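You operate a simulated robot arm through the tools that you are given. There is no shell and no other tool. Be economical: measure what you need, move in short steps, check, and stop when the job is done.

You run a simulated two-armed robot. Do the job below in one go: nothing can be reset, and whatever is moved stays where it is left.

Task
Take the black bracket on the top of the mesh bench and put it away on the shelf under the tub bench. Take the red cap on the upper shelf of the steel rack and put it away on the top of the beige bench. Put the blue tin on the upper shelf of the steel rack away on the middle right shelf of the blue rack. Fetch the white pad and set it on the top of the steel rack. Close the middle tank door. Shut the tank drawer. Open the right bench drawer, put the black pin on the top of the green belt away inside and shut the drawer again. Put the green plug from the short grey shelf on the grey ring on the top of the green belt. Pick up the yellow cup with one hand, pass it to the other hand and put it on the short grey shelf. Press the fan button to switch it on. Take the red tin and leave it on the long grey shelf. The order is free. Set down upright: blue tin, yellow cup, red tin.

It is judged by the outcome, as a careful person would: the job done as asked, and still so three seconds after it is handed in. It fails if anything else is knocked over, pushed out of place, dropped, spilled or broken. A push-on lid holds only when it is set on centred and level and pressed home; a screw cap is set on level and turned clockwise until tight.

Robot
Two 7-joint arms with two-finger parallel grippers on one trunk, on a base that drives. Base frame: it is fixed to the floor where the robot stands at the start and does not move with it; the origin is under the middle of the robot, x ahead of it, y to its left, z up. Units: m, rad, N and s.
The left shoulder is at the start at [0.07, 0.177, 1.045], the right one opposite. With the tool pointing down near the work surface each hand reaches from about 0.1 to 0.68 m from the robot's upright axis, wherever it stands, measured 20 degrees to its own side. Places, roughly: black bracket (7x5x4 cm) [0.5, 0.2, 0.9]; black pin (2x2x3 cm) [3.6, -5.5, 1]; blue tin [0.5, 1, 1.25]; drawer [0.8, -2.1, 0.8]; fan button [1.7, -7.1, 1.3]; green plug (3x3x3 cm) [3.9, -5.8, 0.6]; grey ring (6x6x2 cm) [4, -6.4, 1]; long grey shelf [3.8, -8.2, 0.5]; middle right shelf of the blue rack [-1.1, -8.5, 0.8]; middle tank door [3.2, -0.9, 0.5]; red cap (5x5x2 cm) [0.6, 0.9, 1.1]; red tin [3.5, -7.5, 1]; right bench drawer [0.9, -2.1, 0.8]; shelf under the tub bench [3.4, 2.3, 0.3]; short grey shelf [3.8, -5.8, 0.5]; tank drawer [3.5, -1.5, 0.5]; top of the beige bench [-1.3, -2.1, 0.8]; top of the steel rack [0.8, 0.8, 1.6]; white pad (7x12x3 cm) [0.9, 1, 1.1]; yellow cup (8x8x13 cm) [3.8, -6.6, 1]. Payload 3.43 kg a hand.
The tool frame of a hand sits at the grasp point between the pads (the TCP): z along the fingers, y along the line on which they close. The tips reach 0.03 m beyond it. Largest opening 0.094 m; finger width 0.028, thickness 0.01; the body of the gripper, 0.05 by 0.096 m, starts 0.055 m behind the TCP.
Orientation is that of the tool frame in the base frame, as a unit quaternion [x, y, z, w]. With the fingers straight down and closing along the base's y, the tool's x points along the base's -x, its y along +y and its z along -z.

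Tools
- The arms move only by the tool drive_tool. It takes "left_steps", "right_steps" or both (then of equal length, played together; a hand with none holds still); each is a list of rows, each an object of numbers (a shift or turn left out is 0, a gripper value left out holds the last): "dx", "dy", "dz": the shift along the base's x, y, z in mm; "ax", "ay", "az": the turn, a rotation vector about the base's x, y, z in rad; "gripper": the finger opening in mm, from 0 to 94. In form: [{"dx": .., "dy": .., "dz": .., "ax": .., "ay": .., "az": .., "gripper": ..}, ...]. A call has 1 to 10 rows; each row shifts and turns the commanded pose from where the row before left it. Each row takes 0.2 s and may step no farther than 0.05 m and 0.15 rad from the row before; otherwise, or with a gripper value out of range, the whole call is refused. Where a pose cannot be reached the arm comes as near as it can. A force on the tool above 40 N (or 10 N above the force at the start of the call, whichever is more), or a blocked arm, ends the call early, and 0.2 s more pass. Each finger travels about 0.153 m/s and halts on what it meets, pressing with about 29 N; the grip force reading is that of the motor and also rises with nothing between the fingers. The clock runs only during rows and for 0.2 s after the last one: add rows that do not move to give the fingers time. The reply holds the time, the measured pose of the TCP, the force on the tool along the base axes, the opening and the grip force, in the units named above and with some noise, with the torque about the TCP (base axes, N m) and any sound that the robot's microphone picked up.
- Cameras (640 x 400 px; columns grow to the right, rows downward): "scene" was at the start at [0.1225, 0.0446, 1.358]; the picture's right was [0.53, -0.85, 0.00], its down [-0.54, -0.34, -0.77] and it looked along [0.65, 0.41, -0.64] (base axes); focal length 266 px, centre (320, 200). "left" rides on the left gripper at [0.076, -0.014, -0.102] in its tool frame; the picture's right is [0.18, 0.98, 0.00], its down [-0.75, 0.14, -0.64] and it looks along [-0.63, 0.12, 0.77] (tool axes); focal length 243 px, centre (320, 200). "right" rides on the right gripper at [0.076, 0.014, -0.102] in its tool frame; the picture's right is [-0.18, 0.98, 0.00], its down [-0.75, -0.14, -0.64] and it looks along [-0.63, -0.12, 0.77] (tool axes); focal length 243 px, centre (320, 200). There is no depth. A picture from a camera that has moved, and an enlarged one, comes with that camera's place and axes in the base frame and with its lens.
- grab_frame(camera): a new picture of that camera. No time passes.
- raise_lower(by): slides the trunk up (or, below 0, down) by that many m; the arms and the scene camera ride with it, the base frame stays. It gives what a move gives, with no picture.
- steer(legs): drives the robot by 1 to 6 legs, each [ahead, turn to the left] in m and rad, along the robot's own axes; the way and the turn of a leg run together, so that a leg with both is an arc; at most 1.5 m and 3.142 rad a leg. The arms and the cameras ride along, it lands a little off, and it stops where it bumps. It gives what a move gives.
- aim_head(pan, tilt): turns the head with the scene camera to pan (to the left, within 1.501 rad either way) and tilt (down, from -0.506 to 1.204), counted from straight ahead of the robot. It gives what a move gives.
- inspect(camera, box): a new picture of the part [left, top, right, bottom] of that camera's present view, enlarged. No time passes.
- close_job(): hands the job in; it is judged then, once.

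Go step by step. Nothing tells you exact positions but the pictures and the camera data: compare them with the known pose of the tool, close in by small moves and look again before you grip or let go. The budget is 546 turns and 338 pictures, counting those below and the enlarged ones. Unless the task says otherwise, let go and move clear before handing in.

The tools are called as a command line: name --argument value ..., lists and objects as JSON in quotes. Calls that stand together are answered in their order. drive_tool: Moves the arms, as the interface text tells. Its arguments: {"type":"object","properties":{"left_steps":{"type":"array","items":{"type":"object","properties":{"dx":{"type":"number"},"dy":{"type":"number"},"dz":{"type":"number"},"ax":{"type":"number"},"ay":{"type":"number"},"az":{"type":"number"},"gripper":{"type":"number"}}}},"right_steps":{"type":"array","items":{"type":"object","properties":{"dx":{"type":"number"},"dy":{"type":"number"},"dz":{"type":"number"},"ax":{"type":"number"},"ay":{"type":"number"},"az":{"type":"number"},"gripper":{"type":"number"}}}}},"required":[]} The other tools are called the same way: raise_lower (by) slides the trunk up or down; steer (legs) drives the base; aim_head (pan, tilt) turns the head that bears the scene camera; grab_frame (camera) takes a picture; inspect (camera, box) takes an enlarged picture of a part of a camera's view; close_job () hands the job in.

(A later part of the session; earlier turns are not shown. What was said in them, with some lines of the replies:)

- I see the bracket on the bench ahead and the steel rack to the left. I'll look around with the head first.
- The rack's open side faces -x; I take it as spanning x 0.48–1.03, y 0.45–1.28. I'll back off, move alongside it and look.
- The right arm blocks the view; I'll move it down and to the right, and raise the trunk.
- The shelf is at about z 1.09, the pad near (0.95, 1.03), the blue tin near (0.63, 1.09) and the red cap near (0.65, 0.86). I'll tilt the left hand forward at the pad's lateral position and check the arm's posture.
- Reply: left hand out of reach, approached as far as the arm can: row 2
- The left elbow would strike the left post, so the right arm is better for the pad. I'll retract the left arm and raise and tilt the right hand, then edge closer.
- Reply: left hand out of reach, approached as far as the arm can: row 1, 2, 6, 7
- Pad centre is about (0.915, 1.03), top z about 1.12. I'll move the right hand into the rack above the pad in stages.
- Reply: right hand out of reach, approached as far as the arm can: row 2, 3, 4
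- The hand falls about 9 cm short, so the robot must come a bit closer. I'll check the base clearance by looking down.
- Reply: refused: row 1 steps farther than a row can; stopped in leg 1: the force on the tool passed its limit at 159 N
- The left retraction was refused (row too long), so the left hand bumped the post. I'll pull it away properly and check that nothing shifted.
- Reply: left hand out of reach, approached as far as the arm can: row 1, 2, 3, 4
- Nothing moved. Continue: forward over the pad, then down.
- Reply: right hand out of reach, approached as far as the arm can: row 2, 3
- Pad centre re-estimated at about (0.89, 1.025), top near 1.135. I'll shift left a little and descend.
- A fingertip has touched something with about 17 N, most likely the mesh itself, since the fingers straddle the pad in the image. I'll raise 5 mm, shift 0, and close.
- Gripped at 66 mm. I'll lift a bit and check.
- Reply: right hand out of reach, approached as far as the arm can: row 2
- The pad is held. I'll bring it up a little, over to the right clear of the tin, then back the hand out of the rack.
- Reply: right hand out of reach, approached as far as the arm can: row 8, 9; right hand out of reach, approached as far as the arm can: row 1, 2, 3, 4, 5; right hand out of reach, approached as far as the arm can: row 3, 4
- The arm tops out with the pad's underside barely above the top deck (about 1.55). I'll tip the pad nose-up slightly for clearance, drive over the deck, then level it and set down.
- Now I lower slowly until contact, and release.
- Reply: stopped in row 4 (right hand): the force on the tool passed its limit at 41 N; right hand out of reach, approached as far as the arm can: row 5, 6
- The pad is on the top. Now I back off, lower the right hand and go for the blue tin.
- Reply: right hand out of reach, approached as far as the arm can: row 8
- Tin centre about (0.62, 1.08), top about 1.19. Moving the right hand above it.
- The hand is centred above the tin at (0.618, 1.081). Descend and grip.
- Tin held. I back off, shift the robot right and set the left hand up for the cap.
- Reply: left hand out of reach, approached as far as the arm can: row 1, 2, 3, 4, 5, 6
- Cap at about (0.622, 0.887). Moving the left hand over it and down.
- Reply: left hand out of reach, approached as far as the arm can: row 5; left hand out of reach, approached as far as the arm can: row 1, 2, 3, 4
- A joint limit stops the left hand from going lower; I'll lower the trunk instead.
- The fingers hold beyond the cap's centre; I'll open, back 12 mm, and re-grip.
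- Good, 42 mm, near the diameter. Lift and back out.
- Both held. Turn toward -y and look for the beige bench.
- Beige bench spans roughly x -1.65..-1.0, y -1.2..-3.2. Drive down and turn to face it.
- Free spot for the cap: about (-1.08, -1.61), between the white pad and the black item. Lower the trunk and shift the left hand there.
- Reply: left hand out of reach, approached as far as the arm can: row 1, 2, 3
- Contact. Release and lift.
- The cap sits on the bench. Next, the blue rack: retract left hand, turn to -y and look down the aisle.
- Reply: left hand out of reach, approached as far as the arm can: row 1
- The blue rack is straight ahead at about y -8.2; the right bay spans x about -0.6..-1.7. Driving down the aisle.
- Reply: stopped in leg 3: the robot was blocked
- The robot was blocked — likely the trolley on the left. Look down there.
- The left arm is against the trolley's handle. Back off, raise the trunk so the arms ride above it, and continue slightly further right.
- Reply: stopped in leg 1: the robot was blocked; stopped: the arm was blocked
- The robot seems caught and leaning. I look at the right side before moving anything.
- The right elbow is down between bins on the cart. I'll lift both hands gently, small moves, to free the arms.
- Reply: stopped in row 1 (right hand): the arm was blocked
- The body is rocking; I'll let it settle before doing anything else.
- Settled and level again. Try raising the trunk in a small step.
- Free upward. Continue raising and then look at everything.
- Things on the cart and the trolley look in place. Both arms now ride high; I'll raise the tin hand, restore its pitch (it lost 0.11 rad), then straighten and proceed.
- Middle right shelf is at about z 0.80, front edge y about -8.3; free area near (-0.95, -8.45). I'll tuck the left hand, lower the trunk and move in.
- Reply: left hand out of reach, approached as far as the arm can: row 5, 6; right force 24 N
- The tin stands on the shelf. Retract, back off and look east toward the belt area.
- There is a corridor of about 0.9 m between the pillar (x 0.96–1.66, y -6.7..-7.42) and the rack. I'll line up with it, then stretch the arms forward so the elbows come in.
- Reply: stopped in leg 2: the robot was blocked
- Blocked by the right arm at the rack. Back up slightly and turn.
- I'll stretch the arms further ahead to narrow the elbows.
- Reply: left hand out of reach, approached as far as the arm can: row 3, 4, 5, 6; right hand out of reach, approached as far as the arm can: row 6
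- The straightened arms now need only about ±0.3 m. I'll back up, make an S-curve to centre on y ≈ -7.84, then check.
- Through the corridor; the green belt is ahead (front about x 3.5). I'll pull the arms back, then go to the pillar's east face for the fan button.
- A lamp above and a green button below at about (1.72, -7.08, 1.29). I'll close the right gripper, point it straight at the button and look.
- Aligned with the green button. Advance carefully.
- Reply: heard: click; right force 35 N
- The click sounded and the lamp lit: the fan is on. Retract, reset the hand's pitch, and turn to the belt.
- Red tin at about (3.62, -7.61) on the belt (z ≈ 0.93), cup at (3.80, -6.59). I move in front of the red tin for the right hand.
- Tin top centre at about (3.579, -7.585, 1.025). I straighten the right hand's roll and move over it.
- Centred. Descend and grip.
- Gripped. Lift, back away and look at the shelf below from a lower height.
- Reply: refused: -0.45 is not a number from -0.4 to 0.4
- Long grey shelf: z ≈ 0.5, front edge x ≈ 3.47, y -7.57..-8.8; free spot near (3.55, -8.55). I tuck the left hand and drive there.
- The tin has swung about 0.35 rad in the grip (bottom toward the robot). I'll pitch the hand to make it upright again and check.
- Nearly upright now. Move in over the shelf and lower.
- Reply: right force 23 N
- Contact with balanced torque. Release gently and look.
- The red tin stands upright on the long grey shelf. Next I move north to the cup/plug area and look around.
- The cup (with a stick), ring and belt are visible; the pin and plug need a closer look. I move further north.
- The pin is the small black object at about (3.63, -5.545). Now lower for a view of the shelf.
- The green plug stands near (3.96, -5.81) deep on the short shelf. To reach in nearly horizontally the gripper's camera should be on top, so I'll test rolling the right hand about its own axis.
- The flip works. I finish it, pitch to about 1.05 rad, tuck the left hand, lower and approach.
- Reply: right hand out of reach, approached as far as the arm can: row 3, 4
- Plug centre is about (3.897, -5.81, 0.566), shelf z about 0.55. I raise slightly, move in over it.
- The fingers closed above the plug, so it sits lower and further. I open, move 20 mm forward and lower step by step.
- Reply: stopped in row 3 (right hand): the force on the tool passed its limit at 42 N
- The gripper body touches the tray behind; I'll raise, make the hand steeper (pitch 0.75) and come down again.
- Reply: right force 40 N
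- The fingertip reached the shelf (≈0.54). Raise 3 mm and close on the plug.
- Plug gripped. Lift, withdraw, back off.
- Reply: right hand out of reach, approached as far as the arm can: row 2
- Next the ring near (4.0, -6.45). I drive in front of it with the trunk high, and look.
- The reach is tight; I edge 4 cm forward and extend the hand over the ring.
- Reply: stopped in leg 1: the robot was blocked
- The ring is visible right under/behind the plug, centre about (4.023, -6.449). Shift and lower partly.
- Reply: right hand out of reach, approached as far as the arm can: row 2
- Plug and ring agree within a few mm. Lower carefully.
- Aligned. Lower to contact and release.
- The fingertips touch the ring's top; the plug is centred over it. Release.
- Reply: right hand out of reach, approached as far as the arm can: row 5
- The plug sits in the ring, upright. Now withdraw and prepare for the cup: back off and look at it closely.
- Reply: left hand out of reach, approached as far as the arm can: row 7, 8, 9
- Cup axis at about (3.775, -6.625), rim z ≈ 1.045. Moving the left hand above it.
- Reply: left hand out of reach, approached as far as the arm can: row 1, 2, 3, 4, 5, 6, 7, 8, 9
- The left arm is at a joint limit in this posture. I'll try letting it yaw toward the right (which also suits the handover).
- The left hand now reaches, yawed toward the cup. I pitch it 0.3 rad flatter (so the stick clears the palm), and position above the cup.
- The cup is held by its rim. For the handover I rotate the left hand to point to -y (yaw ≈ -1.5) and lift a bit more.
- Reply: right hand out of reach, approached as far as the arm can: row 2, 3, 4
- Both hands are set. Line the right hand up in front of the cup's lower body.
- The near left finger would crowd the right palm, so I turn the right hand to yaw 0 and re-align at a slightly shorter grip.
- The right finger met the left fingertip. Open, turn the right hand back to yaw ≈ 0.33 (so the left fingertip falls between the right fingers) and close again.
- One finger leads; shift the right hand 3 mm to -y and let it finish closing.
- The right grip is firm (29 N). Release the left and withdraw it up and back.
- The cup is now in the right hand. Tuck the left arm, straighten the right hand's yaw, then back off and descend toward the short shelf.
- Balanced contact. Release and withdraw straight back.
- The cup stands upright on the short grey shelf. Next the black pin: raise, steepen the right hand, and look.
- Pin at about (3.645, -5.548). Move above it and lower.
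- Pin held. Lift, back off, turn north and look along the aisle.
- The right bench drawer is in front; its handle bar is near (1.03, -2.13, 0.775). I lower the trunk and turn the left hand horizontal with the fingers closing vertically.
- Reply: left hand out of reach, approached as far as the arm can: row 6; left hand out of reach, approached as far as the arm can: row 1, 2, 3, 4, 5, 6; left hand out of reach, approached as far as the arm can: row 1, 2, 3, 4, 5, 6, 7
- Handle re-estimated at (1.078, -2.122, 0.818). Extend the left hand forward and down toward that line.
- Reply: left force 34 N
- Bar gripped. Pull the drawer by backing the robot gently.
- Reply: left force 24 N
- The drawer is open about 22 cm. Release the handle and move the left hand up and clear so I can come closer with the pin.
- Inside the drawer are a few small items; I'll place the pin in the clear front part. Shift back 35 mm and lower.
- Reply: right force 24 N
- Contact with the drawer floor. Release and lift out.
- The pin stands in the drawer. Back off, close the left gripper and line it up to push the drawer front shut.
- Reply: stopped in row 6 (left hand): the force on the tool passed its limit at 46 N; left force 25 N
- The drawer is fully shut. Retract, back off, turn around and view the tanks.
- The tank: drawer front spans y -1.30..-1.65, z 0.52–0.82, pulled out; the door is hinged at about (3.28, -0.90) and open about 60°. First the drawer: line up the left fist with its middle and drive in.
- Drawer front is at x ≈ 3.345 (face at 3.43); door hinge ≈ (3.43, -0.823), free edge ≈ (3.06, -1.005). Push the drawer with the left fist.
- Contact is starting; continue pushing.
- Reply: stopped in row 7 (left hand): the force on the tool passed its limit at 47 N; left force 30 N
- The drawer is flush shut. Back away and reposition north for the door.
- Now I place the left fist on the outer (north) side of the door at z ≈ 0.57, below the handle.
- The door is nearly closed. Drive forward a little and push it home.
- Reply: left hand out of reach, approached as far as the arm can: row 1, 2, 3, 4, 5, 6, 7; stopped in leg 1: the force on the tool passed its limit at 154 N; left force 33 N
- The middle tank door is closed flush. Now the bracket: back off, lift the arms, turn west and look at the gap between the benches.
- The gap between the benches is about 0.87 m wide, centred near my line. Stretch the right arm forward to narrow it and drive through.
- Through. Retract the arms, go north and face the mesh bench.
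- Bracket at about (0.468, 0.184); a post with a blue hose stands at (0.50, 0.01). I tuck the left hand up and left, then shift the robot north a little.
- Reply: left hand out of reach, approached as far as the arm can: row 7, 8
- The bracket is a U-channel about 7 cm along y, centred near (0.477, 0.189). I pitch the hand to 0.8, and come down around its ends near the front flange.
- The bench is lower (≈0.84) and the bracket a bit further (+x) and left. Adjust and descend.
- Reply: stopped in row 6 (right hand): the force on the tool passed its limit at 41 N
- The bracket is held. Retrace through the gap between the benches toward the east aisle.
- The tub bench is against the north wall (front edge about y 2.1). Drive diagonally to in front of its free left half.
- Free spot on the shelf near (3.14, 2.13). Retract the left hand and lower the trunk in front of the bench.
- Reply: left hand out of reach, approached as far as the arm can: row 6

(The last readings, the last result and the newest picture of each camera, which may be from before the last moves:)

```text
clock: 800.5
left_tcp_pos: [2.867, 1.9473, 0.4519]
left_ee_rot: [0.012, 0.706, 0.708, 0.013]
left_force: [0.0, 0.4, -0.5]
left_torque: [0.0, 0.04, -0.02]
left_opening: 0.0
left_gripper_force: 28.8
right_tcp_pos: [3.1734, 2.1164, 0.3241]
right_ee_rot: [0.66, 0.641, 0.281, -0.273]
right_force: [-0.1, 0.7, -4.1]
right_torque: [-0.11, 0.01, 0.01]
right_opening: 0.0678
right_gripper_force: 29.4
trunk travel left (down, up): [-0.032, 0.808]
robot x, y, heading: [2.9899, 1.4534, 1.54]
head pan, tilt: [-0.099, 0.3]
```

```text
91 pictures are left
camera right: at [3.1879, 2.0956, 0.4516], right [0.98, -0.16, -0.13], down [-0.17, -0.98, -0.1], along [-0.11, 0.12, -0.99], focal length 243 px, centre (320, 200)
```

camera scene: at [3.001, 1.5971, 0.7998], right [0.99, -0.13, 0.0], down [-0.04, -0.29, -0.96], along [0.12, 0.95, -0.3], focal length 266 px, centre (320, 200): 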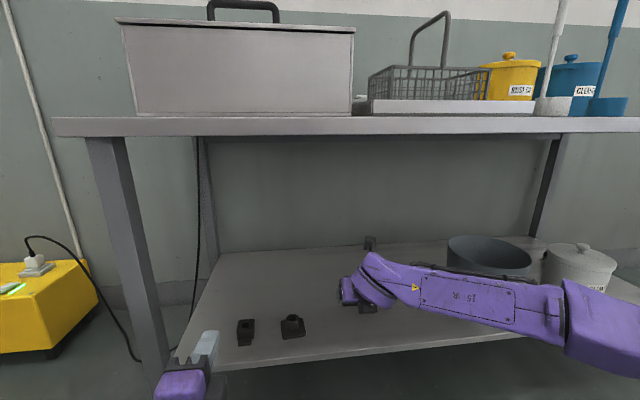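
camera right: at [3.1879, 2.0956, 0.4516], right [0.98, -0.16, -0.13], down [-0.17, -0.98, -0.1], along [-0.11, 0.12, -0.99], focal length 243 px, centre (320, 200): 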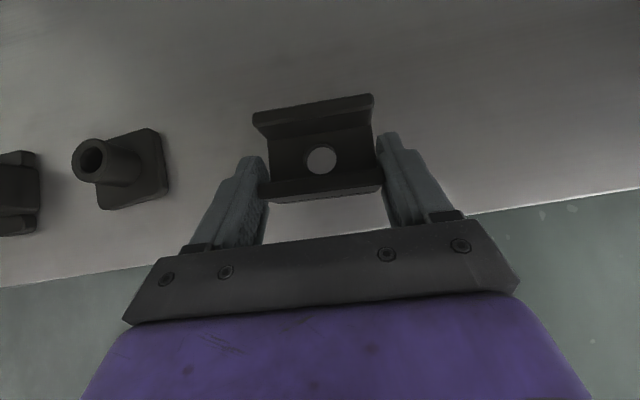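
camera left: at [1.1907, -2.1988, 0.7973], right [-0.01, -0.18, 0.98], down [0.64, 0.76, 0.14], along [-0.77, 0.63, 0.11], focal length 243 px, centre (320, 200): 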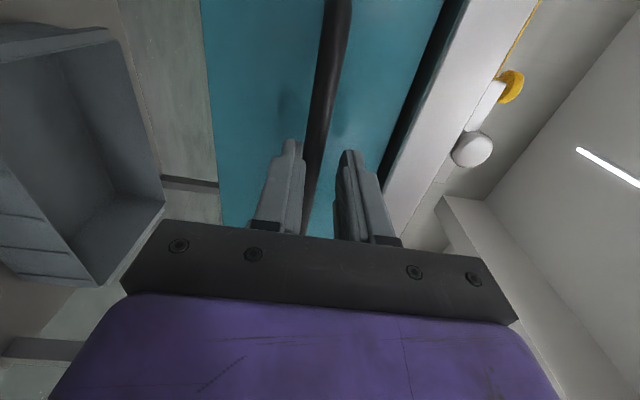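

drive_tool --right_steps '[{"dz": -5}, {"dz": -4}, {"dz": -3}, {"dz": -3}, {}]'

```text
clock: 801.7
left_tcp_pos: [2.8677, 1.9462, 0.4515]
left_ee_rot: [0.01, 0.706, 0.708, 0.014]
left_force: [-0.6, 0.5, -0.2]
left_torque: [-0.02, 0.0, 0.0]
left_opening: 0.0
left_gripper_force: 28.9
right_tcp_pos: [3.1739, 2.1165, 0.3096]
right_ee_rot: [0.66, 0.641, 0.282, -0.273]
right_force: [0.7, 0.4, -4.3]
right_torque: [-0.04, 0.0, 0.02]
right_opening: 0.0682
right_gripper_force: 29.3
trunk travel left (down, up): [-0.032, 0.808]
robot x, y, heading: [2.9869, 1.4521, 1.542]
head pan, tilt: [-0.099, 0.3]
```

drive_tool --right_steps '[{"dz": -4}, {"dz": -4}, {"dz": -3}, {"dz": -3}, {}]'

inspect --camera "scene" --box '[200, 220, 460, 380]'

```text
clock: 802.9
left_tcp_pos: [2.8683, 1.948, 0.4506]
left_ee_rot: [0.012, 0.706, 0.708, 0.014]
left_force: [-0.6, -0.5, -0.3]
left_torque: [0.01, -0.04, -0.03]
left_opening: 0.0
left_gripper_force: 28.5
right_tcp_pos: [3.1746, 2.1168, 0.2958]
right_ee_rot: [0.66, 0.641, 0.282, -0.273]
right_force: [0.0, -0.6, -4.0]
right_torque: [-0.08, 0.01, 0.0]
right_opening: 0.0681
right_gripper_force: 29.0
trunk travel left (down, up): [-0.032, 0.808]
robot x, y, heading: [2.9855, 1.4599, 1.539]
head pan, tilt: [-0.099, 0.3]
```

```text
2.46 times, centred on (330, 300) of scene
camera zoom: at [3.001, 1.5971, 0.7998], right [0.99, -0.13, 0.0], down [-0.04, -0.29, -0.95], along [0.12, 0.95, -0.3], focal length 654 px, centre (295, -46)
```

zoom: 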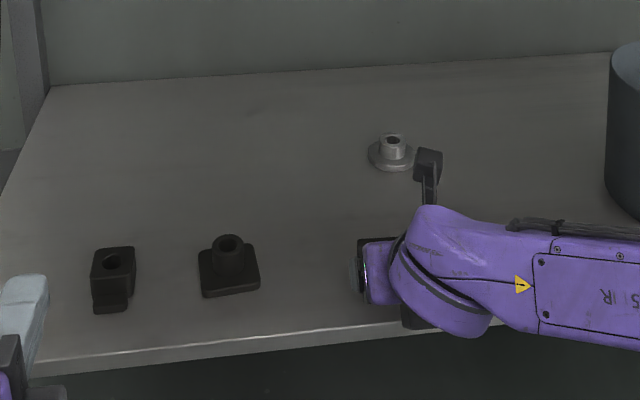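

drive_tool --right_steps '[{"dz": -4}, {"dz": -4}, {"dz": -3}, {"dz": -3}, {}]'

grab_frame --camera "right"

```text
clock: 804.1
left_tcp_pos: [2.8671, 1.9458, 0.4548]
left_ee_rot: [0.011, 0.704, 0.71, 0.014]
left_force: [-0.4, 0.2, 0.8]
left_torque: [0.01, 0.01, -0.03]
left_opening: 0.0
left_gripper_force: 28.7
right_tcp_pos: [3.1733, 2.1171, 0.2913]
right_ee_rot: [0.658, 0.638, 0.286, -0.277]
right_force: [3.5, -2.8, 38.6]
right_torque: [0.04, 0.37, 0.03]
right_opening: 0.0679
right_gripper_force: 28.8
trunk travel left (down, up): [-0.032, 0.808]
robot x, y, heading: [2.9873, 1.4563, 1.548]
head pan, tilt: [-0.099, 0.3]
```

```text
89 pictures are left
camera right: at [3.1873, 2.094, 0.4175], right [0.98, -0.15, -0.13], down [-0.17, -0.98, -0.11], along [-0.11, 0.13, -0.98], focal length 243 px, centre (320, 200)
```

right: 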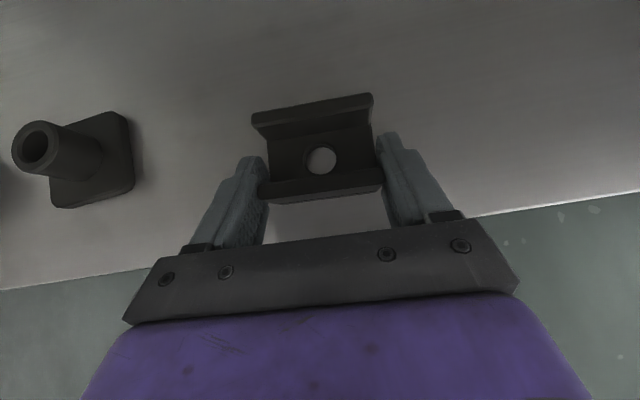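

Contact with the shelf. Ease off slightly, release, lift and withdraw.

drive_tool --right_steps '[{"dz": 5}, {"gripper": 80}, {"gripper": 92}, {}, {"dz": 20}, {"dz": 30}, {"dy": -30, "dz": 20}, {"dy": -40, "dz": 10}, {}]'

grab_frame --camera "right"

```text
clock: 806.1
left_tcp_pos: [2.8673, 1.9471, 0.4522]
left_ee_rot: [0.011, 0.706, 0.708, 0.014]
left_force: [0.4, -0.3, 0.7]
left_torque: [-0.03, -0.01, 0.0]
left_opening: 0.0
left_gripper_force: 28.9
right_tcp_pos: [3.1716, 2.0471, 0.3684]
right_ee_rot: [0.66, 0.641, 0.281, -0.273]
right_force: [0.5, 0.3, -0.9]
right_torque: [0.01, 0.02, -0.02]
right_opening: 0.0918
right_gripper_force: 0.0
trunk travel left (down, up): [-0.032, 0.808]
robot x, y, heading: [2.9864, 1.4554, 1.541]
head pan, tilt: [-0.099, 0.3]
```

```text
88 pictures are left
camera right: at [3.186, 2.0249, 0.4952], right [0.98, -0.16, -0.13], down [-0.17, -0.98, -0.1], along [-0.11, 0.12, -0.99], focal length 243 px, centre (320, 200)
```

right: 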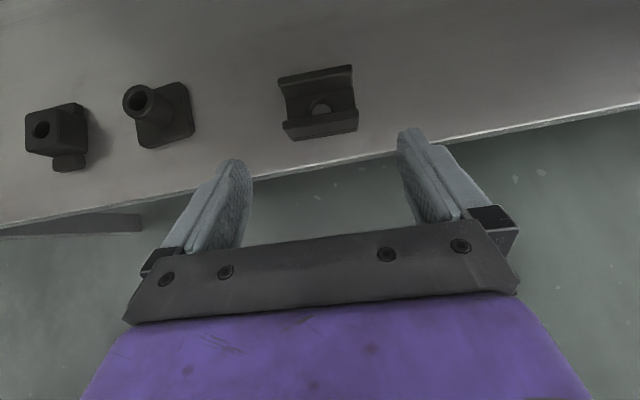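

The bracket rests on the shelf. Back away, and take a final look at the tank door and drawer from here.

steer --legs '[[-0.45, 0], [0, -1.571], [0, -1.2]]'

raise_lower --by 0.4

aim_head --pan 0.4 --tilt 0.3

grab_frame --camera "scene"

```text
clock: 815.6
left_tcp_pos: [3.2659, 0.5912, 0.4512]
left_ee_rot: [0.695, 0.12, 0.119, 0.698]
left_force: [-0.8, 0.6, -0.2]
left_torque: [0.02, 0.0, 0.0]
left_opening: 0.0001
left_gripper_force: 29.0
right_tcp_pos: [3.0205, 0.3874, 0.3696]
right_ee_rot: [0.752, -0.53, 0.321, 0.226]
right_force: [-0.2, -0.2, -0.2]
right_torque: [0.01, 0.0, 0.04]
right_opening: 0.0921
right_gripper_force: 0.1
trunk travel left (down, up): [-0.032, 0.808]
robot x, y, heading: [2.9782, 1.0057, -1.227]
head pan, tilt: [-0.099, 0.3]
```

```text
clock: 819.4
left_tcp_pos: [3.2666, 0.5917, 0.8514]
left_ee_rot: [0.696, 0.12, 0.119, 0.698]
left_force: [-0.1, 0.2, -0.1]
left_torque: [-0.02, 0.01, -0.02]
left_opening: 0.0
left_gripper_force: 28.7
right_tcp_pos: [3.0204, 0.3864, 0.7678]
right_ee_rot: [0.753, -0.528, 0.321, 0.226]
right_force: [-0.1, -0.4, -0.7]
right_torque: [-0.02, 0.03, -0.02]
right_opening: 0.0919
right_gripper_force: 0.0
trunk travel left (down, up): [-0.432, 0.408]
robot x, y, heading: [2.9737, 1.0039, -1.229]
head pan, tilt: [-0.099, 0.3]
```

```text
clock: 820.4
left_tcp_pos: [3.2657, 0.5909, 0.8515]
left_ee_rot: [0.695, 0.121, 0.118, 0.699]
left_force: [-0.6, 0.8, 0.0]
left_torque: [0.0, 0.0, 0.02]
left_opening: 0.0001
left_gripper_force: 29.0
right_tcp_pos: [3.02, 0.386, 0.7681]
right_ee_rot: [0.752, -0.529, 0.321, 0.226]
right_force: [0.1, -0.2, 0.3]
right_torque: [-0.01, 0.02, -0.02]
right_opening: 0.0921
right_gripper_force: 0.2
trunk travel left (down, up): [-0.432, 0.408]
robot x, y, heading: [2.9747, 1.0064, -1.228]
head pan, tilt: [0.4, 0.3]
```

```text
87 pictures are left
camera scene: at [3.0549, 0.8888, 1.1999], right [-0.74, -0.68, 0.0], down [-0.2, 0.22, -0.96], along [0.65, -0.7, -0.3], focal length 266 px, centre (320, 200)
```

scene: 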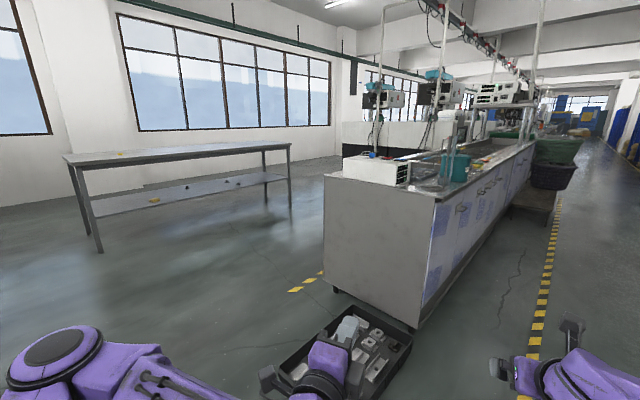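

The tank front is flush and every item has been put where it was asked. I'm handing the job in.

close_job

```text
The job is handed in.
```

All eleven tasks are done and the job is handed in; the one doubt is a collision on the way to the blue rack.

- **Collision:** My arms caught between the aisle trolley's handle and the bins on the blue cart, and the robot rocked before I freed it. Everything looked in place afterwards, but I had no earlier close-up to compare with and did not go back to check.
- **Rack post:** Earlier, my left hand bumped a post of the steel rack. Nothing on the rack moved in the pictures taken afterwards.
- **Green plug:** It sits inside the grey ring's hole, which is wider than the plug, rather than resting on the rim.
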